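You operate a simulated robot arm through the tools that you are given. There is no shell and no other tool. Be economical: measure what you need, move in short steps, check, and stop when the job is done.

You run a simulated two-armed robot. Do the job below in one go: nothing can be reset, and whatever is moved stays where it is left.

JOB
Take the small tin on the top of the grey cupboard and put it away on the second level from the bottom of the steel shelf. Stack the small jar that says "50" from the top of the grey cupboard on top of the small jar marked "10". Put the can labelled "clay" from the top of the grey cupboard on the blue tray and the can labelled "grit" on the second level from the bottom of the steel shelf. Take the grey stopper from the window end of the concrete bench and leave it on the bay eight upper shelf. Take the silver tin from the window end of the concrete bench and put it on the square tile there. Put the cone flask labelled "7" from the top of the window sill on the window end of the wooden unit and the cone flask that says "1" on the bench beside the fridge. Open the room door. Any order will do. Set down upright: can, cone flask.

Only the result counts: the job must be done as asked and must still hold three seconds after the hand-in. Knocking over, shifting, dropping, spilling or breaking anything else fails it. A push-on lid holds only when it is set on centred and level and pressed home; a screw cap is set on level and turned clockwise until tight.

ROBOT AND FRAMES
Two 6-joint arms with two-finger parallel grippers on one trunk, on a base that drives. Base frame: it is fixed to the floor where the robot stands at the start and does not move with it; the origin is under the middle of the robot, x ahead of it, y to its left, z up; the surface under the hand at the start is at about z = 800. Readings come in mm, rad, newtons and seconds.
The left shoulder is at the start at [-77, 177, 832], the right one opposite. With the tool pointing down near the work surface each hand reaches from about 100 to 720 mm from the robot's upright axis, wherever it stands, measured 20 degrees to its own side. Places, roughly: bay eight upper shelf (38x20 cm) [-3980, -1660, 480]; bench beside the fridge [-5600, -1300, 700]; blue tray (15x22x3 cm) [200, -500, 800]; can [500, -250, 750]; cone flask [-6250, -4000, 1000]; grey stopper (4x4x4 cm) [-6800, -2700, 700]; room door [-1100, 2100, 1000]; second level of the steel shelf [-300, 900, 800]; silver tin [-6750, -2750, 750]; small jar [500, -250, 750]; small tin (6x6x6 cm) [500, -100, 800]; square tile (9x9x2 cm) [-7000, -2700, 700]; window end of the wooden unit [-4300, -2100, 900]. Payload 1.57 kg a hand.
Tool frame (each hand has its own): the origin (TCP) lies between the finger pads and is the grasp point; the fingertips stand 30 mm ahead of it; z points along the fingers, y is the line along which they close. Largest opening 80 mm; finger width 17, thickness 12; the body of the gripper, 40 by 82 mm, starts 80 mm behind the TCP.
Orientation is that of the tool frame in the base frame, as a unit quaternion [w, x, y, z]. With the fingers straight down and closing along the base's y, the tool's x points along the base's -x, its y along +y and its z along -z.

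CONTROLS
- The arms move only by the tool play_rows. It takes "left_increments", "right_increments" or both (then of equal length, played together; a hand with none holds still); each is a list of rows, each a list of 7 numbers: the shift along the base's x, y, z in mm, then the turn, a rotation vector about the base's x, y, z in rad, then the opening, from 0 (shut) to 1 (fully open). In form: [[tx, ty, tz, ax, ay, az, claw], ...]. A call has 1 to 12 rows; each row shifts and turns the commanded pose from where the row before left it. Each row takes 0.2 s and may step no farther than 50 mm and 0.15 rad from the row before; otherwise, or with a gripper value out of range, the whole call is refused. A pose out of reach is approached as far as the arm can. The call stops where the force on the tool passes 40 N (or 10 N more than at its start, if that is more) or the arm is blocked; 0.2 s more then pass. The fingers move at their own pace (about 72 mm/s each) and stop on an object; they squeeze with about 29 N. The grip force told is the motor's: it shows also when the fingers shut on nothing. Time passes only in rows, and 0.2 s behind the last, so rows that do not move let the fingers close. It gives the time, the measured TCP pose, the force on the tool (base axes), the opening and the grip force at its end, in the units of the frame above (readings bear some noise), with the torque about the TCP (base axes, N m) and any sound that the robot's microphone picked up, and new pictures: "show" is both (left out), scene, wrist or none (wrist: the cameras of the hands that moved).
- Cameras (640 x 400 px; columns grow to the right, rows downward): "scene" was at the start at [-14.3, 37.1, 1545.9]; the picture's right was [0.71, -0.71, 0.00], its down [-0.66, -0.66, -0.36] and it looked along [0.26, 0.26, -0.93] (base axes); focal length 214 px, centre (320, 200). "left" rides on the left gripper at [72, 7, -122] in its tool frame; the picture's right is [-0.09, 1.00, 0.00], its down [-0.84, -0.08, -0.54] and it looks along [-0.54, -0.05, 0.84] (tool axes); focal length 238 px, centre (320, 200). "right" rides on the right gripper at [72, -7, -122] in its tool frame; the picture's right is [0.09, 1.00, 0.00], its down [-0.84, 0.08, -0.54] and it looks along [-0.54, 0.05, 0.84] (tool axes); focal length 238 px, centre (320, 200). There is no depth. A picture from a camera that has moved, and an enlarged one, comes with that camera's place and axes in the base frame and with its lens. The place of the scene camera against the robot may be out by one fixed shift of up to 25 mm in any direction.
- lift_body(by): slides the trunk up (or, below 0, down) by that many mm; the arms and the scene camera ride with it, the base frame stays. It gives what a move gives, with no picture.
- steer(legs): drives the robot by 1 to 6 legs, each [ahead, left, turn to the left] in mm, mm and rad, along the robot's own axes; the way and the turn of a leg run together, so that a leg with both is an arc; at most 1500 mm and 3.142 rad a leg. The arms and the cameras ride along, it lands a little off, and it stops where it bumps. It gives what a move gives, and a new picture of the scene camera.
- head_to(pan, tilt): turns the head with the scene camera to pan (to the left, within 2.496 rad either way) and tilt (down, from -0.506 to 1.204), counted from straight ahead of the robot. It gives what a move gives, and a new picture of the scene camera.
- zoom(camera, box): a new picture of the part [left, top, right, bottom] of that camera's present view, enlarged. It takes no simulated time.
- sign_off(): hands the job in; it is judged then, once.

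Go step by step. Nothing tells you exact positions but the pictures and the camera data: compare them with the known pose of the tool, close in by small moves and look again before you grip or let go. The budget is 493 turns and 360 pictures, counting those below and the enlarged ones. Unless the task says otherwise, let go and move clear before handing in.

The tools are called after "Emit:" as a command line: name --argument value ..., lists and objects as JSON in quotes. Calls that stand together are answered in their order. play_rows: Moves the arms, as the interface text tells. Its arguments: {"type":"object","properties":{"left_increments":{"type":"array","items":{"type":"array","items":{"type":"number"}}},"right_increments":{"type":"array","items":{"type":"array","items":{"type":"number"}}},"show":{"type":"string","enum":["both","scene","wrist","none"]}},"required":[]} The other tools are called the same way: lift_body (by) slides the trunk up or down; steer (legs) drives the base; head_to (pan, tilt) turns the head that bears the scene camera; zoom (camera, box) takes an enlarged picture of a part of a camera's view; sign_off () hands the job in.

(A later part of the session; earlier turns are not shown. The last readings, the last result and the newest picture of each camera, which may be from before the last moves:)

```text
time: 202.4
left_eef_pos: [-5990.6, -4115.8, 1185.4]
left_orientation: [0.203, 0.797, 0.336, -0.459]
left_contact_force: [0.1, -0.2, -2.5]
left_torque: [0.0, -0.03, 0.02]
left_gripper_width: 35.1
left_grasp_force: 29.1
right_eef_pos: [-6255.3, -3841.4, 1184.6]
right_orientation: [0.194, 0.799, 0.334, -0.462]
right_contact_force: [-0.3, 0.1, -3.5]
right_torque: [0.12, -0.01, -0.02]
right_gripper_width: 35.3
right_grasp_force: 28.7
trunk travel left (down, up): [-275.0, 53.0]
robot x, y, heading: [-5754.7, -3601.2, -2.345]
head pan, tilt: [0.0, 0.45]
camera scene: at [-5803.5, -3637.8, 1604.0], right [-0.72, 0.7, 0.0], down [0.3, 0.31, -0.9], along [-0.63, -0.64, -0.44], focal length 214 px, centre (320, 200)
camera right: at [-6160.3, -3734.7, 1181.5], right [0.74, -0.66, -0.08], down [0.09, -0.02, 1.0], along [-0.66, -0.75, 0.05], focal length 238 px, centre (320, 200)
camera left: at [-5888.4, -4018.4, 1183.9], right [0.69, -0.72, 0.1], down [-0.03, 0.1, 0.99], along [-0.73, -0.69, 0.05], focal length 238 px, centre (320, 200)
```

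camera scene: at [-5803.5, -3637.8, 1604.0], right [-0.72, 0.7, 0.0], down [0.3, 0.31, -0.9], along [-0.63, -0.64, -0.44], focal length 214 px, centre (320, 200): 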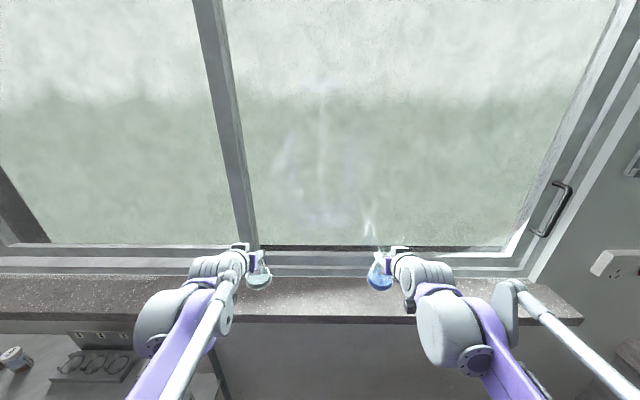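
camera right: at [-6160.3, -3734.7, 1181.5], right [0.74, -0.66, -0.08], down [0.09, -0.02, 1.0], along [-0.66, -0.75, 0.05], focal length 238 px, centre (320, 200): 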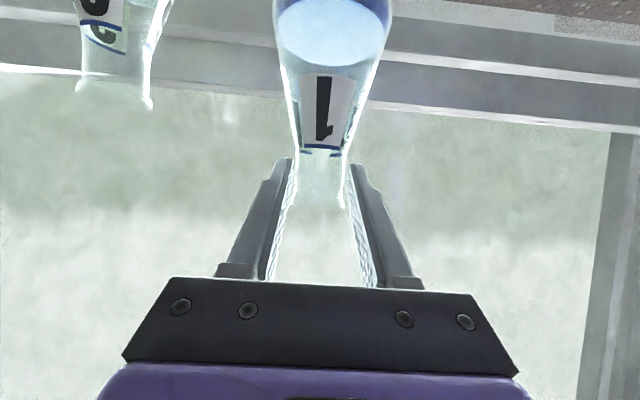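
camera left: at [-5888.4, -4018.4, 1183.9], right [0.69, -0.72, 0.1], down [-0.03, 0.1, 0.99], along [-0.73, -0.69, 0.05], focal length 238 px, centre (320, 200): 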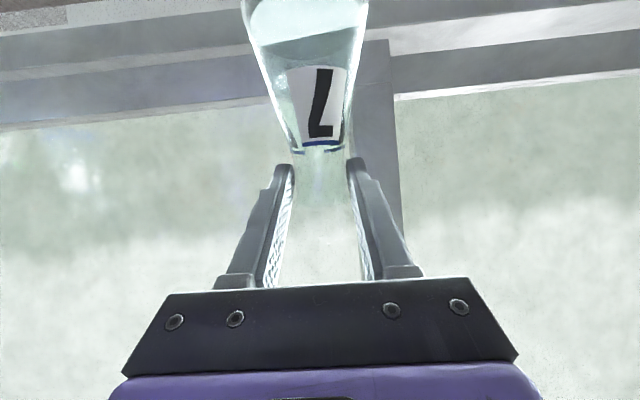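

Both flasks hang upright. Draw the hands in, back away and look around for the next places.

Emit:
steer --legs '[[-350, 0, 0]]'

Emit:
play_rows --left_increments '[[30, 30, -20, 0, 0, 0, 0.2], [30, 30, -20, 0, 0, 0, 0.2], [30, 30, -20, 0, 0, 0, 0.2], [30, 30, -20, 0, 0, 0, 0.2], [15, 15, -20, 0, 0, 0, 0.2]]' --right_increments '[[30, 30, -20, 0, 0, 0, 0.2], [30, 30, -20, 0, 0, 0, 0.2], [30, 30, -20, 0, 0, 0, 0.2], [30, 30, -20, 0, 0, 0, 0.2], [15, 15, -20, 0, 0, 0, 0.2]]' --show "none"

Emit:
head_to --pan -1.9 --tilt 0.45

```text
time: 204.7
left_eef_pos: [-5742.7, -3862.3, 1185.3]
left_orientation: [0.204, 0.797, 0.338, -0.458]
left_contact_force: [-0.7, 0.4, -2.0]
left_torque: [0.02, -0.06, -0.01]
left_gripper_width: 35.2
left_grasp_force: 29.0
right_eef_pos: [-6006.7, -3587.8, 1184.0]
right_orientation: [0.195, 0.798, 0.335, -0.461]
right_contact_force: [-0.3, 0.8, -3.0]
right_torque: [0.09, -0.07, 0.02]
right_gripper_width: 35.6
right_grasp_force: 29.0
trunk travel left (down, up): [-275.0, 53.0]
robot x, y, heading: [-5504.0, -3343.3, -2.343]
head pan, tilt: [0.0, 0.45]
camera scene: at [-5555.6, -3383.2, 1604.1], right [-0.72, 0.7, 0.0], down [0.3, 0.31, -0.9], along [-0.63, -0.65, -0.44], focal length 214 px, centre (320, 200)
```

scene: 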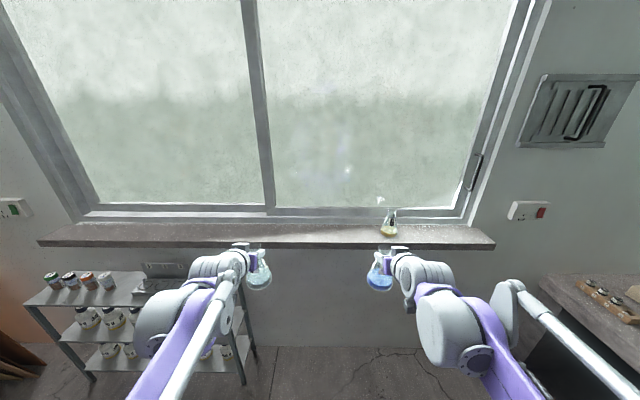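

```text
time: 205.9
left_eef_pos: [-5605.8, -3727.6, 1086.1]
left_orientation: [0.203, 0.797, 0.337, -0.458]
left_contact_force: [-0.2, -0.1, -2.7]
left_torque: [0.06, -0.05, -0.02]
left_gripper_width: 35.0
left_grasp_force: 29.0
right_eef_pos: [-5873.1, -3450.7, 1082.2]
right_orientation: [0.194, 0.799, 0.335, -0.461]
right_contact_force: [-0.1, -0.2, -3.2]
right_torque: [0.07, -0.07, 0.01]
right_gripper_width: 35.4
right_grasp_force: 28.9
trunk travel left (down, up): [-275.0, 53.0]
robot x, y, heading: [-5507.3, -3341.9, -2.343]
head pan, tilt: [0.0, 0.45]
```

```text
time: 207.8
left_eef_pos: [-5606.5, -3726.5, 1086.4]
left_orientation: [0.203, 0.797, 0.337, -0.458]
left_contact_force: [0.1, 0.0, -2.2]
left_torque: [0.06, -0.01, 0.01]
left_gripper_width: 34.8
left_grasp_force: 28.4
right_eef_pos: [-5873.5, -3452.0, 1082.5]
right_orientation: [0.195, 0.798, 0.335, -0.461]
right_contact_force: [0.8, -0.6, -2.6]
right_torque: [0.07, -0.01, -0.01]
right_gripper_width: 35.7
right_grasp_force: 29.0
trunk travel left (down, up): [-275.0, 53.0]
robot x, y, heading: [-5506.8, -3343.5, -2.341]
head pan, tilt: [-1.901, 0.45]
camera scene: at [-5533.0, -3235.2, 1604.1], right [0.89, 0.45, 0.0], down [0.2, -0.39, -0.9], along [-0.41, 0.8, -0.44], focal length 214 px, centre (320, 200)
```

scene: 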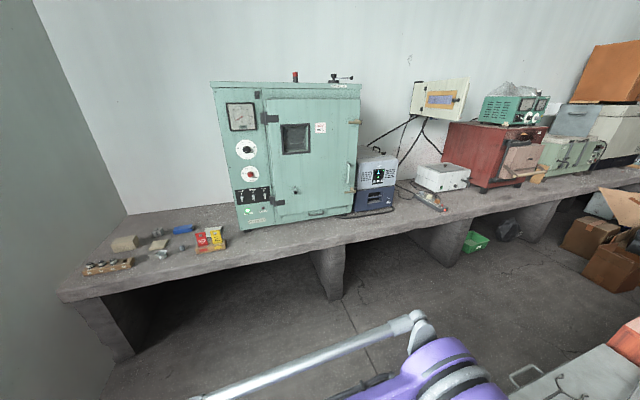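

Emit:
zoom --camera "scene" --box '[340, 130, 560, 260]'

Emit:
head_to --pan -2.45 --tilt 0.45

```text
2.91 times, centred on (450, 195) of scene
camera zoom: at [-5533.0, -3235.2, 1604.1], right [0.89, 0.45, 0.0], down [0.2, -0.39, -0.9], along [-0.41, 0.8, -0.44], focal length 624 px, centre (-58, 214)
```

zoom: 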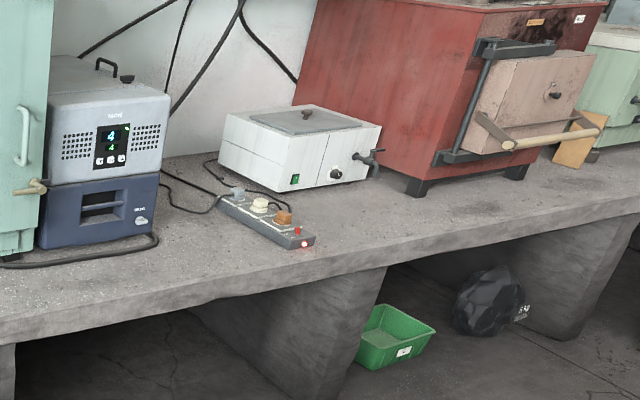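

```text
time: 208.7
left_eef_pos: [-5607.7, -3727.5, 1085.0]
left_orientation: [0.204, 0.796, 0.337, -0.459]
left_contact_force: [-0.6, 0.1, -2.4]
left_torque: [0.05, -0.04, -0.02]
left_gripper_width: 34.9
left_grasp_force: 28.6
right_eef_pos: [-5872.7, -3451.6, 1083.5]
right_orientation: [0.194, 0.799, 0.335, -0.46]
right_contact_force: [-0.3, 0.1, -3.0]
right_torque: [0.02, -0.04, -0.01]
right_gripper_width: 35.3
right_grasp_force: 28.3
trunk travel left (down, up): [-275.0, 53.0]
robot x, y, heading: [-5507.8, -3340.9, -2.344]
head pan, tilt: [-2.45, 0.45]
camera scene: at [-5484.0, -3225.5, 1604.1], right [1.0, -0.08, 0.0], down [-0.03, -0.43, -0.9], along [0.07, 0.9, -0.44], focal length 214 px, centre (320, 200)
```

scene: 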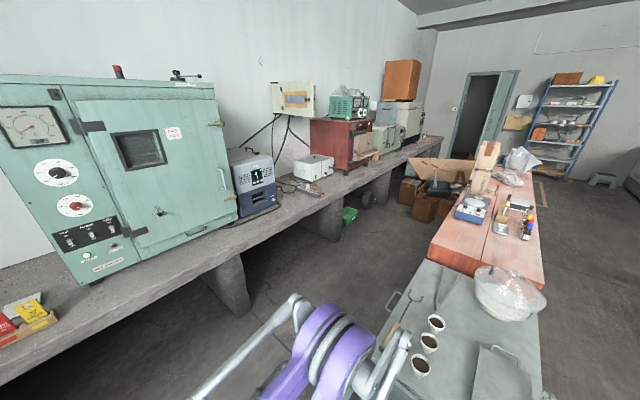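

Emit:
zoom --camera "scene" --box '[350, 130, 590, 400]'

```text
1.48 times, centred on (470, 265) of scene
camera zoom: at [-5484.0, -3225.5, 1604.1], right [1.0, -0.08, 0.0], down [-0.03, -0.43, -0.9], along [0.07, 0.9, -0.44], focal length 318 px, centre (98, 104)
```

zoom: 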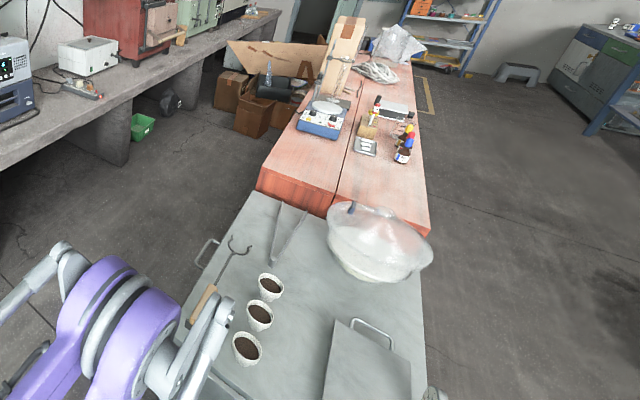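

The fridge is the small grey-blue unit with the "4" display, and the clear bench spot beside it is at about (-5590,-1430). The wooden unit's clear window end is at about (-4680,-2370). Both can be served from the lane at n≈-4970, s≈-2230, so I drive there.

Emit:
steer --legs '[[0, -690, 0], [-640, 0, 0]]'

Emit:
head_to --pan 2.45 --tilt 0.6

```text
time: 218.4
left_eef_pos: [-5649.3, -2782.7, 1085.9]
left_orientation: [0.205, 0.796, 0.339, -0.457]
left_contact_force: [-0.5, 0.1, -3.4]
left_torque: [-0.01, -0.06, -0.03]
left_gripper_width: 34.8
left_grasp_force: 28.9
right_eef_pos: [-5916.9, -2508.1, 1083.9]
right_orientation: [0.195, 0.798, 0.336, -0.46]
right_contact_force: [0.0, 0.3, -2.8]
right_torque: [0.04, -0.07, 0.0]
right_gripper_width: 35.2
right_grasp_force: 29.0
trunk travel left (down, up): [-275.0, 53.0]
robot x, y, heading: [-5552.2, -2400.0, -2.341]
head pan, tilt: [-2.45, 0.45]
camera scene: at [-5528.7, -2280.0, 1604.1], right [1.0, -0.08, 0.0], down [-0.03, -0.43, -0.9], along [0.07, 0.9, -0.44], focal length 214 px, centre (320, 200)
```

scene: 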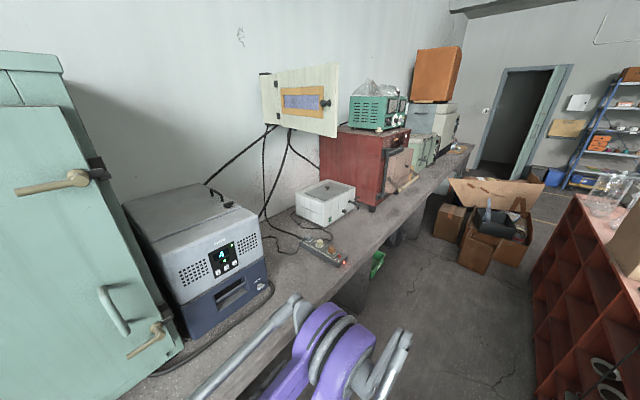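

```text
time: 222.3
left_eef_pos: [-5649.2, -2782.8, 1085.3]
left_orientation: [0.205, 0.796, 0.338, -0.458]
left_contact_force: [-0.7, -0.6, -2.9]
left_torque: [0.04, -0.04, -0.02]
left_gripper_width: 34.7
left_grasp_force: 28.9
right_eef_pos: [-5916.4, -2507.2, 1082.6]
right_orientation: [0.195, 0.798, 0.336, -0.46]
right_contact_force: [0.2, 1.1, -2.7]
right_torque: [0.08, -0.07, 0.03]
right_gripper_width: 35.2
right_grasp_force: 29.3
trunk travel left (down, up): [-275.0, 53.0]
robot x, y, heading: [-5548.9, -2400.1, -2.34]
head pan, tilt: [2.45, 0.6]
camera scene: at [-5448.0, -2361.8, 1590.5], right [0.11, -0.99, 0.0], down [-0.56, -0.06, -0.83], along [0.82, 0.09, -0.56], focal length 214 px, centre (320, 200)
```

scene: 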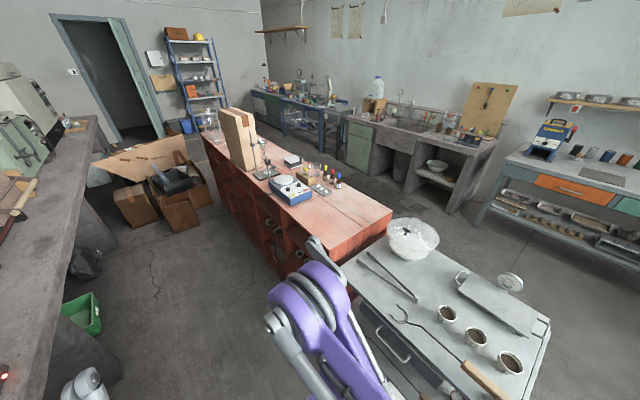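

Emit:
steer --legs '[[-640, 0, 0]]'

Emit:
head_to --pan 1.5 --tilt 0.7

```text
time: 225.9
left_eef_pos: [-5203.2, -2319.7, 1086.4]
left_orientation: [0.204, 0.796, 0.338, -0.458]
left_contact_force: [1.0, 0.5, -2.7]
left_torque: [0.05, -0.05, -0.01]
left_gripper_width: 34.8
left_grasp_force: 29.1
right_eef_pos: [-5470.9, -2045.1, 1083.5]
right_orientation: [0.197, 0.797, 0.337, -0.46]
right_contact_force: [0.3, 0.3, -1.8]
right_torque: [0.04, -0.06, 0.01]
right_gripper_width: 35.7
right_grasp_force: 29.5
trunk travel left (down, up): [-275.0, 53.0]
robot x, y, heading: [-5102.0, -1935.0, -2.338]
head pan, tilt: [2.45, 0.6]
camera scene: at [-5001.2, -1898.9, 1590.6], right [0.11, -0.99, 0.0], down [-0.56, -0.06, -0.83], along [0.82, 0.09, -0.56], focal length 214 px, centre (320, 200)
```

scene: 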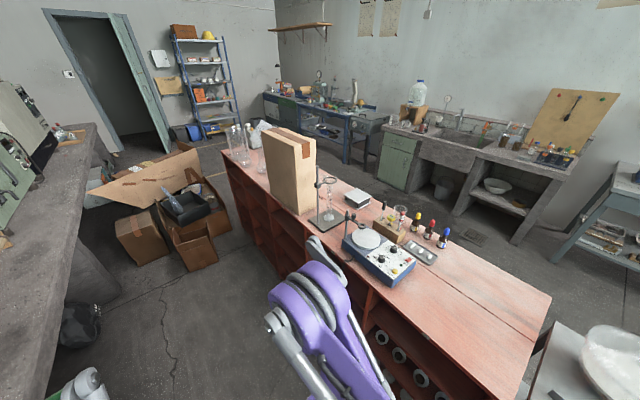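

```text
time: 227.1
left_eef_pos: [-5202.7, -2319.7, 1084.5]
left_orientation: [0.205, 0.796, 0.339, -0.458]
left_contact_force: [-0.5, 0.3, -2.3]
left_torque: [0.03, -0.03, -0.02]
left_gripper_width: 34.5
left_grasp_force: 29.3
right_eef_pos: [-5470.4, -2044.3, 1083.5]
right_orientation: [0.195, 0.798, 0.336, -0.461]
right_contact_force: [-0.2, 0.2, -2.5]
right_torque: [0.05, -0.02, -0.03]
right_gripper_width: 35.4
right_grasp_force: 29.4
trunk travel left (down, up): [-275.0, 53.0]
robot x, y, heading: [-5107.1, -1933.3, -2.338]
head pan, tilt: [1.499, 0.7]
camera scene: at [-5032.3, -1972.0, 1581.9], right [-0.74, -0.67, 0.0], down [-0.43, 0.48, -0.77], along [0.51, -0.57, -0.64], focal length 214 px, centre (320, 200)
```

scene: 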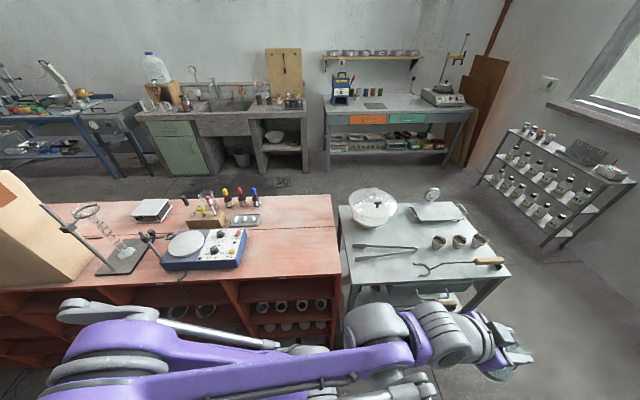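

Turn to face the wooden unit.

Emit:
steer --legs '[[0, 0, 1.553]]'

Emit:
head_to --pan 0.1 --tilt 0.8

```text
time: 231.3
left_eef_pos: [-4721.9, -2034.1, 1086.8]
left_orientation: [0.468, 0.323, 0.803, -0.179]
left_contact_force: [-0.4, 0.7, -2.7]
left_torque: [0.07, 0.08, 0.01]
left_gripper_width: 34.5
left_grasp_force: 29.1
right_eef_pos: [-4994.6, -2301.2, 1082.9]
right_orientation: [0.464, 0.325, 0.803, -0.186]
right_contact_force: [-0.2, 0.2, -2.0]
right_torque: [0.05, 0.07, 0.0]
right_gripper_width: 35.3
right_grasp_force: 28.9
trunk travel left (down, up): [-275.0, 53.0]
robot x, y, heading: [-5100.4, -1938.5, -0.76]
head pan, tilt: [1.499, 0.7]
camera scene: at [-5083.7, -1853.1, 1581.9], right [0.67, -0.74, 0.0], down [-0.48, -0.43, -0.76], along [0.57, 0.51, -0.64], focal length 214 px, centre (320, 200)
```

scene: 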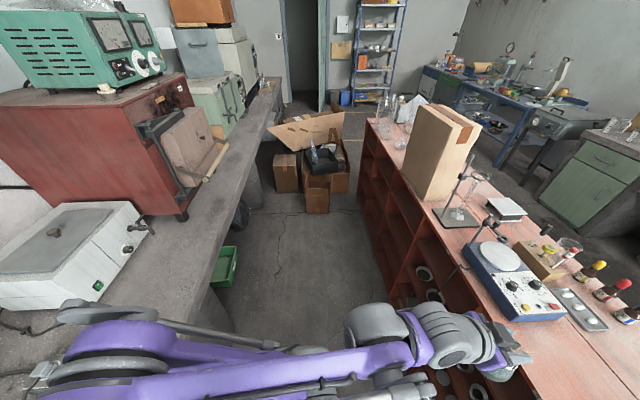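

```text
time: 232.9
left_eef_pos: [-4721.0, -2032.5, 1085.7]
left_orientation: [0.469, 0.323, 0.803, -0.179]
left_contact_force: [-0.3, 0.8, -2.5]
left_torque: [0.01, 0.03, -0.03]
left_gripper_width: 34.4
left_grasp_force: 29.0
right_eef_pos: [-4995.9, -2301.3, 1083.9]
right_orientation: [0.464, 0.326, 0.802, -0.187]
right_contact_force: [1.1, -0.7, -2.6]
right_torque: [0.06, 0.07, -0.03]
right_gripper_width: 35.4
right_grasp_force: 28.7
trunk travel left (down, up): [-275.0, 53.0]
robot x, y, heading: [-5103.0, -1935.8, -0.77]
head pan, tilt: [0.099, 0.799]
camera scene: at [-5083.4, -1959.7, 1573.6], right [-0.62, -0.79, 0.0], down [-0.56, 0.44, -0.7], along [0.55, -0.43, -0.72], focal length 214 px, centre (320, 200)
```

scene: 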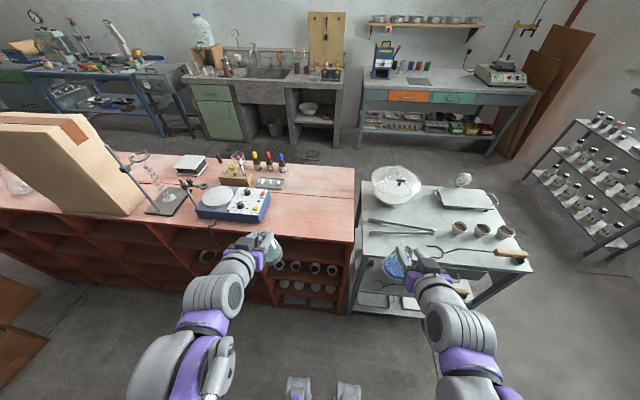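

Drive 110 forward and bring the left hand over the clear spot at the end of the unit.

Emit:
steer --legs '[[110, 0, 0]]'

Emit:
play_rows --left_increments '[[9, -39, 0, 0, 0, 0, 0.2], [9, -39, 0, 0, 0, 0, 0.2], [9, -39, 0, 0, 0, 0, 0.2], [9, -39, 0, 0, 0, 0, 0.2], [9, -39, 0, 0, 0, 0, 0.2], [0, 0, 0, 0, 0, 0, 0.2]]' --show "both"

```text
time: 234.1
left_eef_pos: [-4641.9, -2110.1, 1085.0]
left_orientation: [0.469, 0.323, 0.803, -0.179]
left_contact_force: [-0.4, 0.0, -2.5]
left_torque: [0.06, 0.04, -0.03]
left_gripper_width: 34.2
left_grasp_force: 28.8
right_eef_pos: [-4917.3, -2376.8, 1082.9]
right_orientation: [0.463, 0.326, 0.803, -0.187]
right_contact_force: [0.6, 0.7, -3.4]
right_torque: [0.05, 0.04, -0.01]
right_gripper_width: 35.3
right_grasp_force: 29.0
trunk travel left (down, up): [-275.0, 53.0]
robot x, y, heading: [-5027.9, -2012.8, -0.765]
head pan, tilt: [0.099, 0.799]
camera scene: at [-5004.2, -2036.2, 1573.5], right [-0.62, -0.79, 0.0], down [-0.56, 0.44, -0.7], along [0.55, -0.43, -0.72], focal length 214 px, centre (320, 200)
```

scene: 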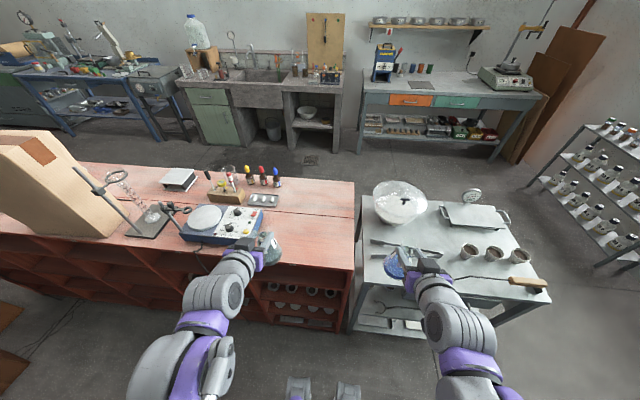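

```text
time: 235.5
left_eef_pos: [-4596.6, -2303.3, 1086.9]
left_orientation: [0.469, 0.323, 0.802, -0.179]
left_contact_force: [-0.3, 0.7, -2.4]
left_torque: [0.08, 0.04, 0.02]
left_gripper_width: 34.4
left_grasp_force: 29.0
right_eef_pos: [-4917.0, -2377.5, 1083.4]
right_orientation: [0.463, 0.326, 0.803, -0.187]
right_contact_force: [-0.3, 0.7, -2.1]
right_torque: [0.04, 0.04, -0.03]
right_gripper_width: 35.3
right_grasp_force: 29.4
trunk travel left (down, up): [-275.0, 53.0]
robot x, y, heading: [-5027.0, -2009.0, -0.767]
head pan, tilt: [0.099, 0.799]
camera scene: at [-5004.5, -2035.3, 1573.6], right [-0.62, -0.79, 0.0], down [-0.56, 0.44, -0.7], along [0.55, -0.43, -0.72], focal length 214 px, centre (320, 200)
camera left: at [-4696.1, -2201.6, 1084.7], right [0.72, 0.69, 0.1], down [-0.1, -0.03, 0.99], along [0.69, -0.72, 0.05], focal length 238 px, centre (320, 200)
```

scene: 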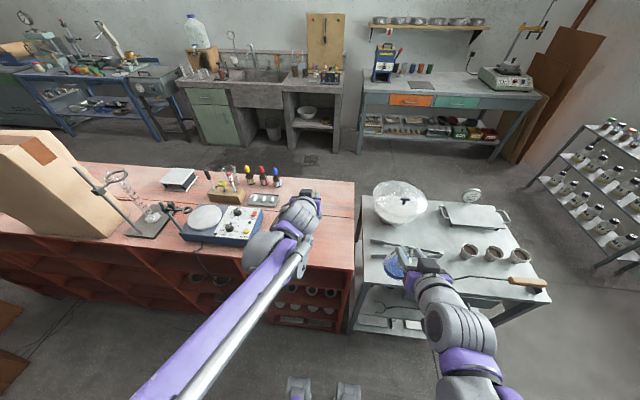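
left: 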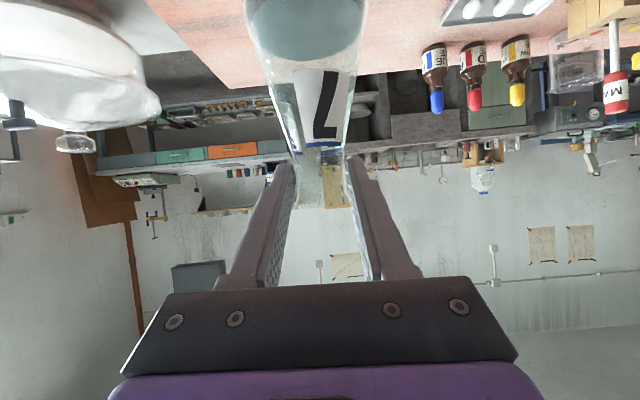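

Flask 7 is over clear top. Lower it toward z≈1019 and feel for contact.

Emit:
play_rows --left_increments '[[0, 0, -20, 0, 0, 0, 0.2], [0, 0, -20, 0, 0, 0, 0.2], [0, 0, -10, 0, 0, 0, 0.2], [0, 0, 0, 0, 0, 0, 0.2]]' --show "both"

```text
time: 236.5
left_eef_pos: [-4597.2, -2305.8, 1034.8]
left_orientation: [0.468, 0.323, 0.803, -0.179]
left_contact_force: [0.0, 0.4, -2.9]
left_torque: [0.04, 0.04, 0.01]
left_gripper_width: 34.1
left_grasp_force: 28.9
right_eef_pos: [-4915.5, -2376.8, 1082.2]
right_orientation: [0.464, 0.326, 0.802, -0.187]
right_contact_force: [0.0, 1.0, -2.9]
right_torque: [0.07, 0.08, 0.0]
right_gripper_width: 35.5
right_grasp_force: 28.7
trunk travel left (down, up): [-275.0, 53.0]
robot x, y, heading: [-5021.1, -2011.2, -0.767]
head pan, tilt: [0.099, 0.799]
camera scene: at [-5004.1, -2036.3, 1573.6], right [-0.62, -0.79, 0.0], down [-0.56, 0.44, -0.7], along [0.55, -0.43, -0.72], focal length 214 px, centre (320, 200)
camera left: at [-4695.4, -2203.6, 1032.5], right [0.72, 0.69, 0.1], down [-0.1, -0.03, 0.99], along [0.69, -0.72, 0.05], focal length 238 px, centre (320, 200)
```

scene: 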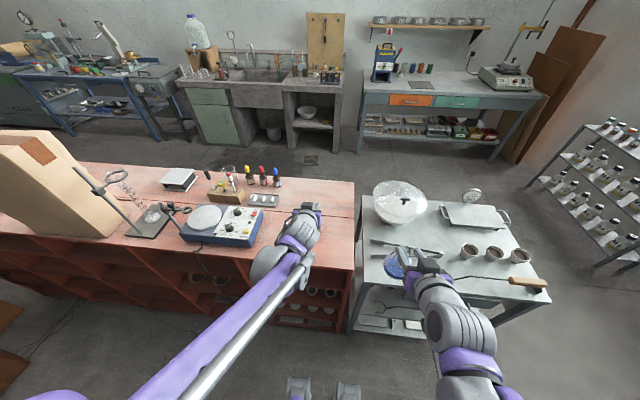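
left: 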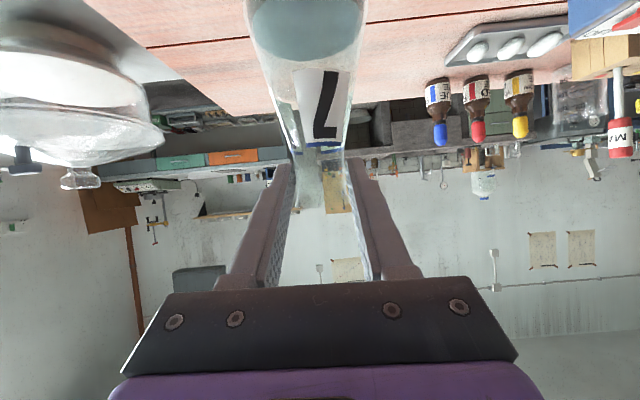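

Emit:
play_rows --left_increments '[[0, 0, -5, 0, 0, 0, 0.2], [0, 0, -4, 0, 0, 0, 0.2], [0, 0, -3, 0, 0, 0, 0.2], [0, 0, 0, 0, 0, 0, 0.2]]' --show "none"

```text
time: 237.5
left_eef_pos: [-4594.9, -2304.2, 1023.1]
left_orientation: [0.469, 0.323, 0.802, -0.179]
left_contact_force: [-0.1, -0.2, -2.3]
left_torque: [0.07, 0.07, 0.0]
left_gripper_width: 33.9
left_grasp_force: 28.8
right_eef_pos: [-4915.9, -2377.8, 1083.6]
right_orientation: [0.464, 0.325, 0.803, -0.187]
right_contact_force: [-0.8, -0.2, -3.2]
right_torque: [0.06, 0.05, 0.03]
right_gripper_width: 35.3
right_grasp_force: 28.6
trunk travel left (down, up): [-275.0, 53.0]
robot x, y, heading: [-5021.3, -2012.9, -0.768]
head pan, tilt: [0.099, 0.799]
```

Emit:
play_rows --left_increments '[[0, 0, -3, 0, 0, 0, 0.2], [0, 0, -3, 0, 0, 0, 0.2], [0, 0, -3, 0, 0, 0, 0.2], [0, 0, 0, 0, 0, 0, 0.2]]' --show "wrist"

```text
time: 238.5
left_eef_pos: [-4596.2, -2304.9, 1014.7]
left_orientation: [0.468, 0.323, 0.803, -0.179]
left_contact_force: [0.7, 0.3, -1.9]
left_torque: [0.03, 0.02, 0.02]
left_gripper_width: 34.2
left_grasp_force: 29.2
right_eef_pos: [-4916.7, -2377.6, 1083.6]
right_orientation: [0.464, 0.326, 0.802, -0.187]
right_contact_force: [0.4, -0.3, -2.2]
right_torque: [0.05, 0.02, 0.04]
right_gripper_width: 35.3
right_grasp_force: 29.4
trunk travel left (down, up): [-275.0, 53.0]
robot x, y, heading: [-5022.7, -2012.0, -0.765]
head pan, tilt: [0.099, 0.799]
camera left: at [-4695.3, -2203.6, 1013.0], right [0.72, 0.69, 0.1], down [-0.1, -0.03, 0.99], along [0.69, -0.72, 0.05], focal length 238 px, centre (320, 200)
```

left: 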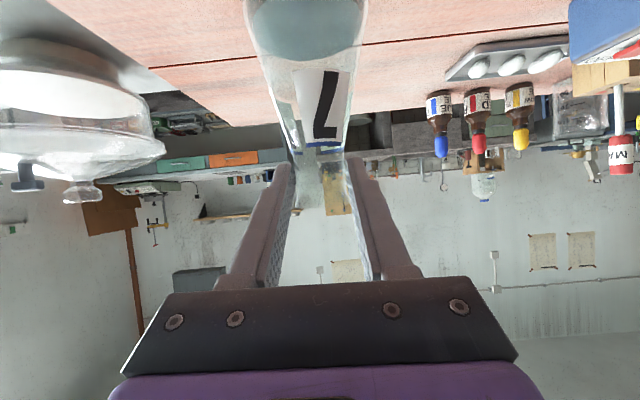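

Emit:
play_rows --left_increments '[[0, 0, -3, 0, 0, 0, 0.2], [0, 0, -3, 0, 0, 0, 0.2], [0, 0, -3, 0, 0, 0, 0.2], [0, 0, -3, 0, 0, 0, 0.2], [0, 0, 0, 0, 0, 0, 0.2]]' --show "none"

```text
time: 239.7
left_eef_pos: [-4596.8, -2305.3, 1003.6]
left_orientation: [0.469, 0.323, 0.802, -0.179]
left_contact_force: [4.4, 2.5, 14.5]
left_torque: [-0.38, -0.4, 0.15]
left_gripper_width: 34.1
left_grasp_force: 28.7
right_eef_pos: [-4916.2, -2376.5, 1083.0]
right_orientation: [0.464, 0.326, 0.802, -0.187]
right_contact_force: [0.4, -1.1, -2.8]
right_torque: [0.07, 0.05, 0.0]
right_gripper_width: 35.0
right_grasp_force: 29.0
trunk travel left (down, up): [-275.0, 53.0]
robot x, y, heading: [-5025.4, -2012.6, -0.765]
head pan, tilt: [0.099, 0.799]
```

Contact (about 17 N). Ease, open, and back off horizontally.

Emit:
play_rows --left_increments '[[0, 0, 1.5, 0, 0, 0, 0.3], [0, 0, 0, 0, 0, 0, 0.7], [0, 0, 0, 0, 0, 0, 0.9], [0, 0, 0, 0, 0, 0, 0.9], [-14, 14, 2, 0, 0, 0, 0.9], [-25, 25, 3, 0, 0, 0, 0.9], [-32, 32, 5, 0, 0, 0, 0.9], [-32, 32, 10, 0, 0, 0, 0.9]]' --show "both"

```text
time: 241.5
left_eef_pos: [-4701.6, -2199.6, 1025.1]
left_orientation: [0.468, 0.324, 0.802, -0.18]
left_contact_force: [0.1, 0.3, -0.7]
left_torque: [0.01, 0.04, -0.03]
left_gripper_width: 72.2
left_grasp_force: 0.0
right_eef_pos: [-4915.7, -2375.6, 1083.9]
right_orientation: [0.464, 0.326, 0.802, -0.188]
right_contact_force: [0.7, 0.4, -2.7]
right_torque: [0.04, 0.09, -0.02]
right_gripper_width: 35.2
right_grasp_force: 28.9
trunk travel left (down, up): [-275.0, 53.0]
robot x, y, heading: [-5023.6, -2015.4, -0.764]
head pan, tilt: [0.099, 0.799]
camera scene: at [-5005.2, -2034.0, 1573.6], right [-0.62, -0.79, 0.0], down [-0.56, 0.44, -0.7], along [0.55, -0.43, -0.72], focal length 214 px, centre (320, 200)
camera left: at [-4800.7, -2097.7, 1023.1], right [0.72, 0.69, 0.09], down [-0.1, -0.03, 0.99], along [0.69, -0.72, 0.05], focal length 238 px, centre (320, 200)
```

scene: 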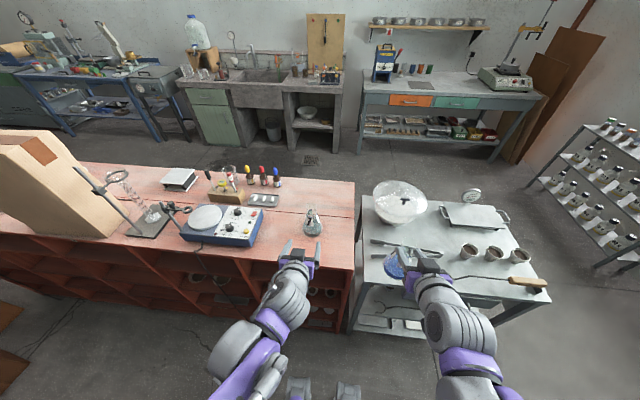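
left: 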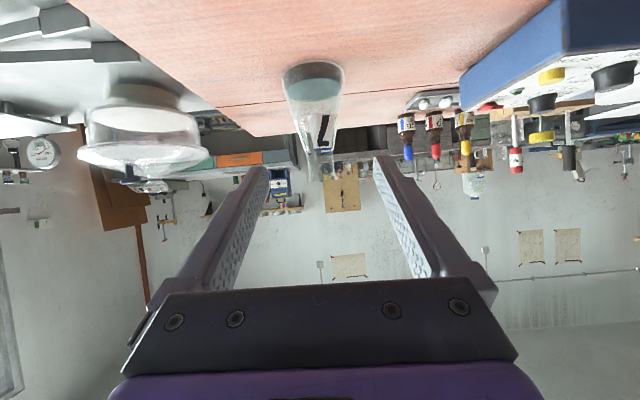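

Flask 7 stands on the unit. Back off and turn round to the bench for flask 1.

Emit:
play_rows --left_increments '[[-20, 20, 30, 0, 0, 0, 0.9], [-20, 20, 30, 0, 0, 0, 0.9]]' --show "none"

Emit:
steer --legs '[[-110, 0, 0], [0, 0, 3.13]]'

Emit:
head_to --pan 0.0 --tilt 0.8

```text
time: 242.1
left_eef_pos: [-4740.7, -2162.2, 1082.9]
left_orientation: [0.469, 0.322, 0.803, -0.179]
left_contact_force: [-0.3, -0.5, -0.7]
left_torque: [0.02, 0.03, 0.01]
left_gripper_width: 71.8
left_grasp_force: 0.2
right_eef_pos: [-4914.8, -2376.9, 1083.3]
right_orientation: [0.464, 0.325, 0.802, -0.187]
right_contact_force: [0.2, 0.1, -3.6]
right_torque: [0.02, 0.05, 0.03]
right_gripper_width: 35.4
right_grasp_force: 29.1
trunk travel left (down, up): [-275.0, 53.0]
robot x, y, heading: [-5023.4, -2010.1, -0.763]
head pan, tilt: [0.099, 0.799]
```

```text
time: 250.5
left_eef_pos: [-5383.9, -1776.1, 1085.2]
left_orientation: [-0.187, 0.797, -0.337, -0.465]
left_contact_force: [-0.6, 0.5, -0.3]
left_torque: [-0.01, -0.01, 0.0]
left_gripper_width: 72.1
left_grasp_force: 0.0
right_eef_pos: [-5201.0, -1568.5, 1083.1]
right_orientation: [-0.195, 0.797, -0.339, -0.46]
right_contact_force: [0.2, -0.7, -2.5]
right_torque: [-0.06, -0.07, -0.01]
right_gripper_width: 35.1
right_grasp_force: 28.9
trunk travel left (down, up): [-275.0, 53.0]
robot x, y, heading: [-5105.0, -1934.4, 2.342]
head pan, tilt: [0.099, 0.799]
camera scene: at [-5148.8, -1916.9, 1573.7], right [0.65, 0.76, 0.0], down [0.55, -0.46, -0.7], along [-0.53, 0.45, -0.72], focal length 214 px, centre (320, 200)
```

scene: 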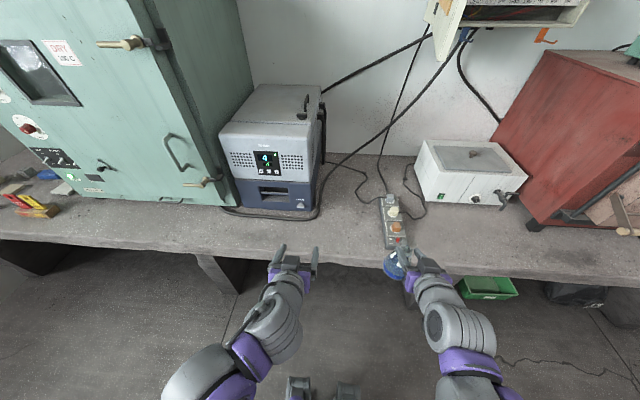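

```text
time: 251.2
left_eef_pos: [-5383.8, -1777.0, 1083.5]
left_orientation: [-0.186, 0.797, -0.337, -0.465]
left_contact_force: [-0.4, 0.6, -0.6]
left_torque: [-0.01, 0.0, -0.02]
left_gripper_width: 72.1
left_grasp_force: 0.1
right_eef_pos: [-5199.7, -1568.3, 1083.1]
right_orientation: [-0.195, 0.797, -0.339, -0.46]
right_contact_force: [-0.4, -0.2, -2.3]
right_torque: [-0.05, -0.06, -0.01]
right_gripper_width: 35.3
right_grasp_force: 28.8
trunk travel left (down, up): [-275.0, 53.0]
robot x, y, heading: [-5106.7, -1938.1, 2.34]
head pan, tilt: [0.0, 0.799]
camera scene: at [-5143.4, -1911.1, 1573.6], right [0.72, 0.7, 0.0], down [0.5, -0.51, -0.7], along [-0.49, 0.5, -0.72], focal length 214 px, centre (320, 200)
```

scene: 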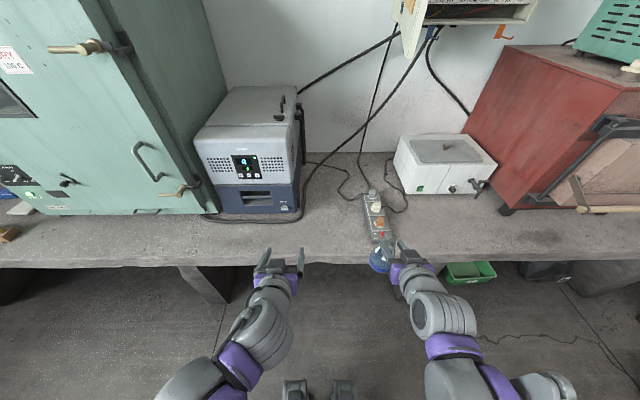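

The target spot beside the fridge is clear at about (-5570,-1360). Drive forward 170, then bring the right hand over it.

Emit:
steer --legs '[[170, 0, 0]]'

Emit:
play_rows --right_increments '[[-25, -28, 0, 0, 0, 0, 0.2], [-25, -28, -20, 0, 0, 0, 0.2], [-25, -25, -30, 0, 0, 0, 0.2], [-10, 0, -40, 0, 0, 0, 0.2], [0, 0, 0, 0, 0, 0, 0.2]]' --show "both"

```text
time: 252.6
left_eef_pos: [-5499.9, -1655.0, 1084.7]
left_orientation: [-0.186, 0.797, -0.336, -0.466]
left_contact_force: [-0.9, 0.4, -0.4]
left_torque: [0.0, -0.03, 0.0]
left_gripper_width: 72.1
left_grasp_force: 0.1
right_eef_pos: [-5317.8, -1447.4, 1083.1]
right_orientation: [-0.194, 0.797, -0.339, -0.46]
right_contact_force: [-0.3, 0.5, -3.0]
right_torque: [-0.09, -0.05, 0.02]
right_gripper_width: 35.4
right_grasp_force: 29.2
trunk travel left (down, up): [-275.0, 53.0]
robot x, y, heading: [-5223.1, -1815.0, 2.344]
head pan, tilt: [0.0, 0.799]
camera scene: at [-5260.7, -1790.2, 1573.6], right [0.72, 0.7, 0.0], down [0.5, -0.51, -0.7], along [-0.49, 0.5, -0.72], focal length 214 px, centre (320, 200)
```

scene: 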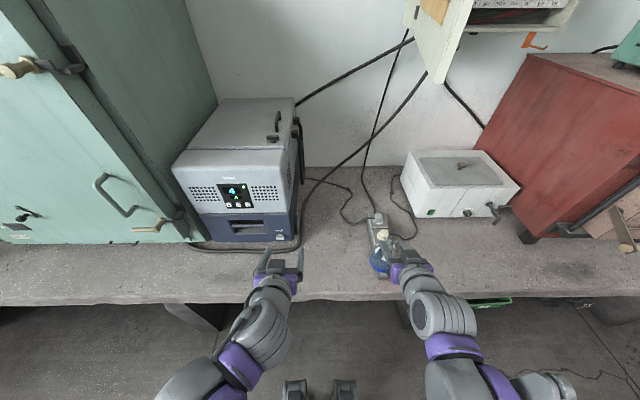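

```text
time: 253.8
left_eef_pos: [-5500.4, -1654.7, 1083.7]
left_orientation: [-0.187, 0.797, -0.337, -0.466]
left_contact_force: [0.7, -1.0, 0.5]
left_torque: [-0.03, 0.01, -0.03]
left_gripper_width: 71.9
left_grasp_force: 0.1
right_eef_pos: [-5401.8, -1530.0, 993.7]
right_orientation: [-0.195, 0.797, -0.339, -0.461]
right_contact_force: [0.5, 0.1, -1.6]
right_torque: [-0.07, -0.06, -0.01]
right_gripper_width: 33.3
right_grasp_force: 29.5
trunk travel left (down, up): [-275.0, 53.0]
robot x, y, heading: [-5223.3, -1817.6, 2.342]
head pan, tilt: [0.0, 0.799]
camera scene: at [-5259.7, -1790.6, 1573.7], right [0.72, 0.7, 0.0], down [0.5, -0.51, -0.7], along [-0.49, 0.5, -0.72], focal length 214 px, centre (320, 200)
camera right: at [-5298.8, -1625.9, 991.6], right [-0.68, -0.72, -0.08], down [-0.02, -0.09, 1.0], along [-0.73, 0.68, 0.05], focal length 238 px, centre (320, 200)
```

scene: 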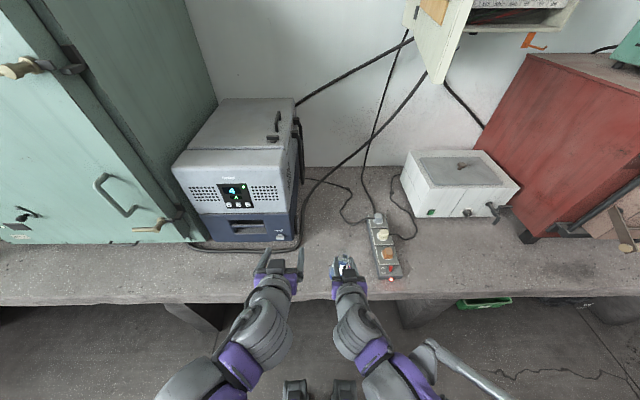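
right: 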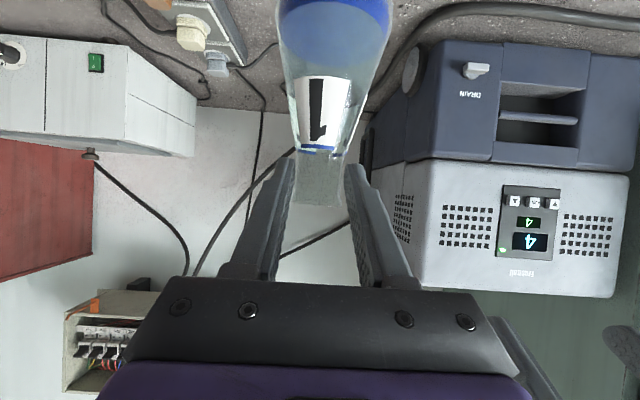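

Emit:
zoom --camera "scene" --box '[165, 90, 315, 260]'

Emit:
zoom --camera "right" --box '[400, 30, 640, 300]'

```text
2.35 times, centred on (240, 175) of scene
camera zoom: at [-5259.7, -1790.6, 1573.7], right [0.72, 0.7, 0.0], down [0.5, -0.51, -0.7], along [-0.49, 0.5, -0.72], focal length 505 px, centre (508, 259)
```

zoom: 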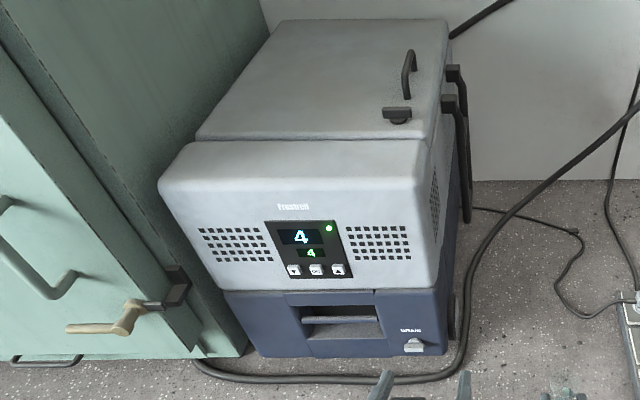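

```text
1.48 times, centred on (520, 165) of right
camera zoom: at [-5298.8, -1625.9, 991.6], right [-0.68, -0.72, -0.08], down [-0.02, -0.09, 1.0], along [-0.73, 0.68, 0.05], focal length 353 px, centre (24, 252)
```

zoom: 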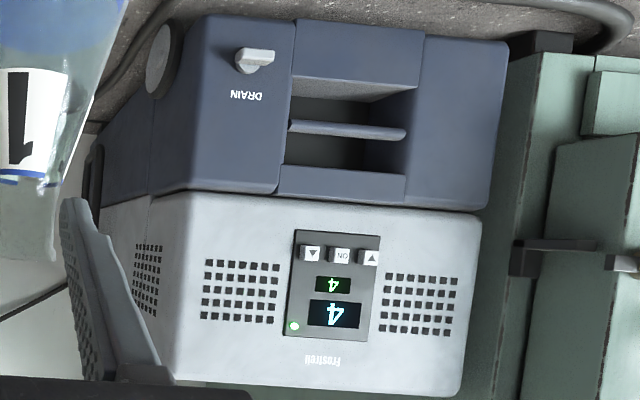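

It reads "Frostrell", so that is the fridge. Move flask 1 in over the clear spot and part way down.

Emit:
play_rows --right_increments '[[-33, 33, -15, 0, 0, 0, 0.2], [-33, 33, -15, 0, 0, 0, 0.2], [-33, 33, -15, 0, 0, 0, 0.2], [-33, 33, -15, 0, 0, 0, 0.2], [-33, 33, -15, 0, 0, 0, 0.2], [0, 0, -30, 0, 0, 0, 0.2], [0, 0, 0, 0, 0, 0, 0.2]]' --show "both"

```text
time: 255.4
left_eef_pos: [-5499.8, -1654.6, 1084.2]
left_orientation: [-0.187, 0.797, -0.336, -0.466]
left_contact_force: [0.7, -1.0, 0.0]
left_torque: [0.0, 0.03, 0.0]
left_gripper_width: 71.7
left_grasp_force: 0.0
right_eef_pos: [-5566.9, -1364.7, 889.5]
right_orientation: [-0.195, 0.797, -0.339, -0.46]
right_contact_force: [-0.7, 0.5, -3.0]
right_torque: [-0.03, -0.06, 0.0]
right_gripper_width: 33.5
right_grasp_force: 29.1
trunk travel left (down, up): [-275.0, 53.0]
robot x, y, heading: [-5225.1, -1820.0, 2.341]
head pan, tilt: [0.0, 0.799]
camera scene: at [-5260.5, -1790.5, 1573.7], right [0.72, 0.7, 0.0], down [0.5, -0.51, -0.7], along [-0.49, 0.5, -0.72], focal length 214 px, centre (320, 200)
camera right: at [-5464.3, -1459.7, 887.6], right [-0.68, -0.72, -0.08], down [-0.02, -0.09, 1.0], along [-0.73, 0.68, 0.05], focal length 238 px, centre (320, 200)
```

scene: 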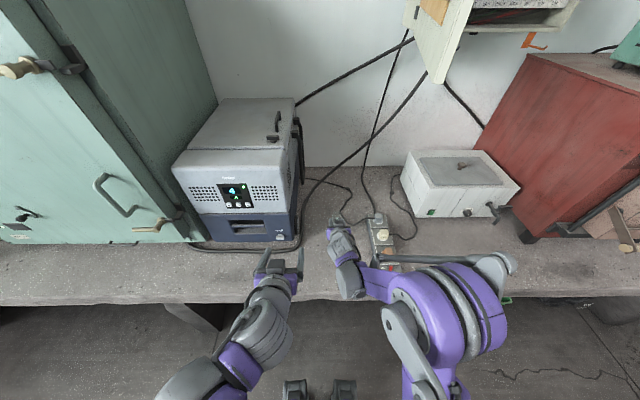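
right: 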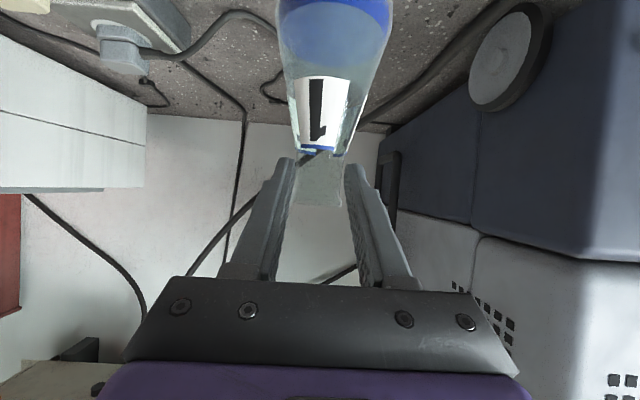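

The spot is clear of strip and cables. Lower and feel for contact.

Emit:
play_rows --right_increments '[[0, 0, -20, 0, 0, 0, 0.2], [0, 0, -15, 0, 0, 0, 0.2], [0, 0, -5, 0, 0, 0, 0.2], [0, 0, -5, 0, 0, 0, 0.2], [0, 0, -5, 0, 0, 0, 0.2], [0, 0, 0, 0, 0, 0, 0.2]]' --show "wrist"

```text
time: 256.8
left_eef_pos: [-5500.3, -1654.6, 1083.1]
left_orientation: [-0.186, 0.797, -0.336, -0.466]
left_contact_force: [-0.5, 0.1, 0.0]
left_torque: [0.01, 0.03, 0.01]
left_gripper_width: 72.0
left_grasp_force: 0.1
right_eef_pos: [-5566.8, -1363.9, 837.7]
right_orientation: [-0.195, 0.797, -0.339, -0.461]
right_contact_force: [-0.4, 0.7, -2.1]
right_torque: [-0.06, -0.07, -0.03]
right_gripper_width: 33.6
right_grasp_force: 29.2
trunk travel left (down, up): [-275.0, 53.0]
robot x, y, heading: [-5219.5, -1813.9, 2.34]
head pan, tilt: [0.0, 0.799]
camera right: at [-5464.2, -1460.3, 836.0], right [-0.69, -0.72, -0.08], down [-0.02, -0.09, 1.0], along [-0.73, 0.68, 0.05], focal length 238 px, centre (320, 200)
```

right: 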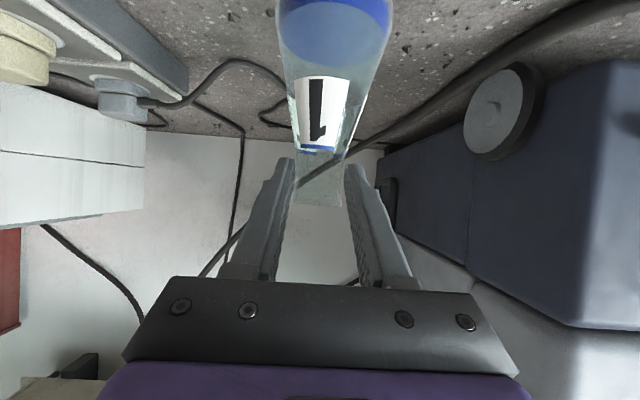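

Emit:
play_rows --right_increments '[[0, 0, -4, 0, 0, 0, 0.2], [0, 0, -4, 0, 0, 0, 0.2], [0, 0, -4, 0, 0, 0, 0.2], [0, 0, -4, 0, 0, 0, 0.2], [0, 0, 0, 0, 0, 0, 0.2]]' --show "none"

```text
time: 258.0
left_eef_pos: [-5498.8, -1657.2, 1083.5]
left_orientation: [-0.188, 0.796, -0.337, -0.466]
left_contact_force: [-0.4, 0.3, -1.1]
left_torque: [-0.01, 0.04, 0.02]
left_gripper_width: 71.9
left_grasp_force: 0.2
right_eef_pos: [-5567.4, -1365.3, 823.8]
right_orientation: [-0.195, 0.797, -0.339, -0.461]
right_contact_force: [0.7, -4.3, 12.6]
right_torque: [0.26, 0.3, 0.02]
right_gripper_width: 32.9
right_grasp_force: 29.2
trunk travel left (down, up): [-275.0, 53.0]
robot x, y, heading: [-5218.6, -1819.8, 2.339]
head pan, tilt: [0.0, 0.799]
```

Emit:
play_rows --right_increments '[[0, 0, 1.5, 0, 0, 0, 0.3], [0, 0, 0, 0, 0, 0, 0.7], [0, 0, 0, 0, 0, 0, 0.9], [0, 0, 0, 0, 0, 0, 0.9], [14, -14, 2, 0, 0, 0, 0.9], [25, -25, 3, 0, 0, 0, 0.9], [32, -32, 5, 0, 0, 0, 0.9], [32, -32, 20, 0, 0, 0, 0.9], [32, -32, 30, 0, 0, 0, 0.9]]' --show "both"

```text
refused: row 9 steps farther than a row can; nothing moved
```

Emit:
play_rows --right_increments '[[0, 0, 1.5, 0, 0, 0, 0.3], [0, 0, 0, 0, 0, 0, 0.7], [0, 0, 0, 0, 0, 0, 0.9], [0, 0, 0, 0, 0, 0, 0.9], [14, -14, 2, 0, 0, 0, 0.9], [25, -25, 3, 0, 0, 0, 0.9], [32, -32, 5, 0, 0, 0, 0.9], [30, -30, 20, 0, 0, 0, 0.9], [25, -25, 30, 0, 0, 0, 0.9]]' --show "both"

```text
time: 260.0
left_eef_pos: [-5499.0, -1656.0, 1083.7]
left_orientation: [-0.187, 0.797, -0.336, -0.466]
left_contact_force: [0.3, -0.7, 0.7]
left_torque: [0.0, 0.0, 0.01]
left_gripper_width: 72.0
left_grasp_force: 0.0
right_eef_pos: [-5441.8, -1488.4, 885.4]
right_orientation: [-0.195, 0.797, -0.338, -0.462]
right_contact_force: [-0.6, -0.2, 0.1]
right_torque: [0.0, -0.03, -0.02]
right_gripper_width: 72.0
right_grasp_force: 0.1
trunk travel left (down, up): [-275.0, 53.0]
robot x, y, heading: [-5220.1, -1817.2, 2.338]
head pan, tilt: [0.0, 0.799]
camera scene: at [-5258.6, -1791.7, 1573.7], right [0.72, 0.7, 0.0], down [0.5, -0.51, -0.7], along [-0.49, 0.5, -0.72], focal length 214 px, centre (320, 200)
camera right: at [-5338.7, -1584.5, 882.3], right [-0.69, -0.72, -0.08], down [-0.02, -0.09, 1.0], along [-0.73, 0.68, 0.05], focal length 238 px, centre (320, 200)
```

scene: 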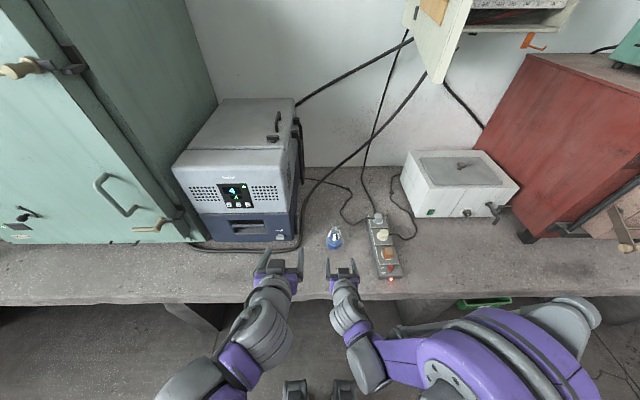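
right: 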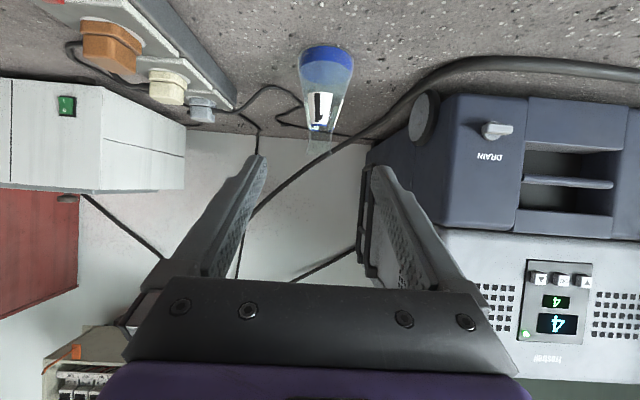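

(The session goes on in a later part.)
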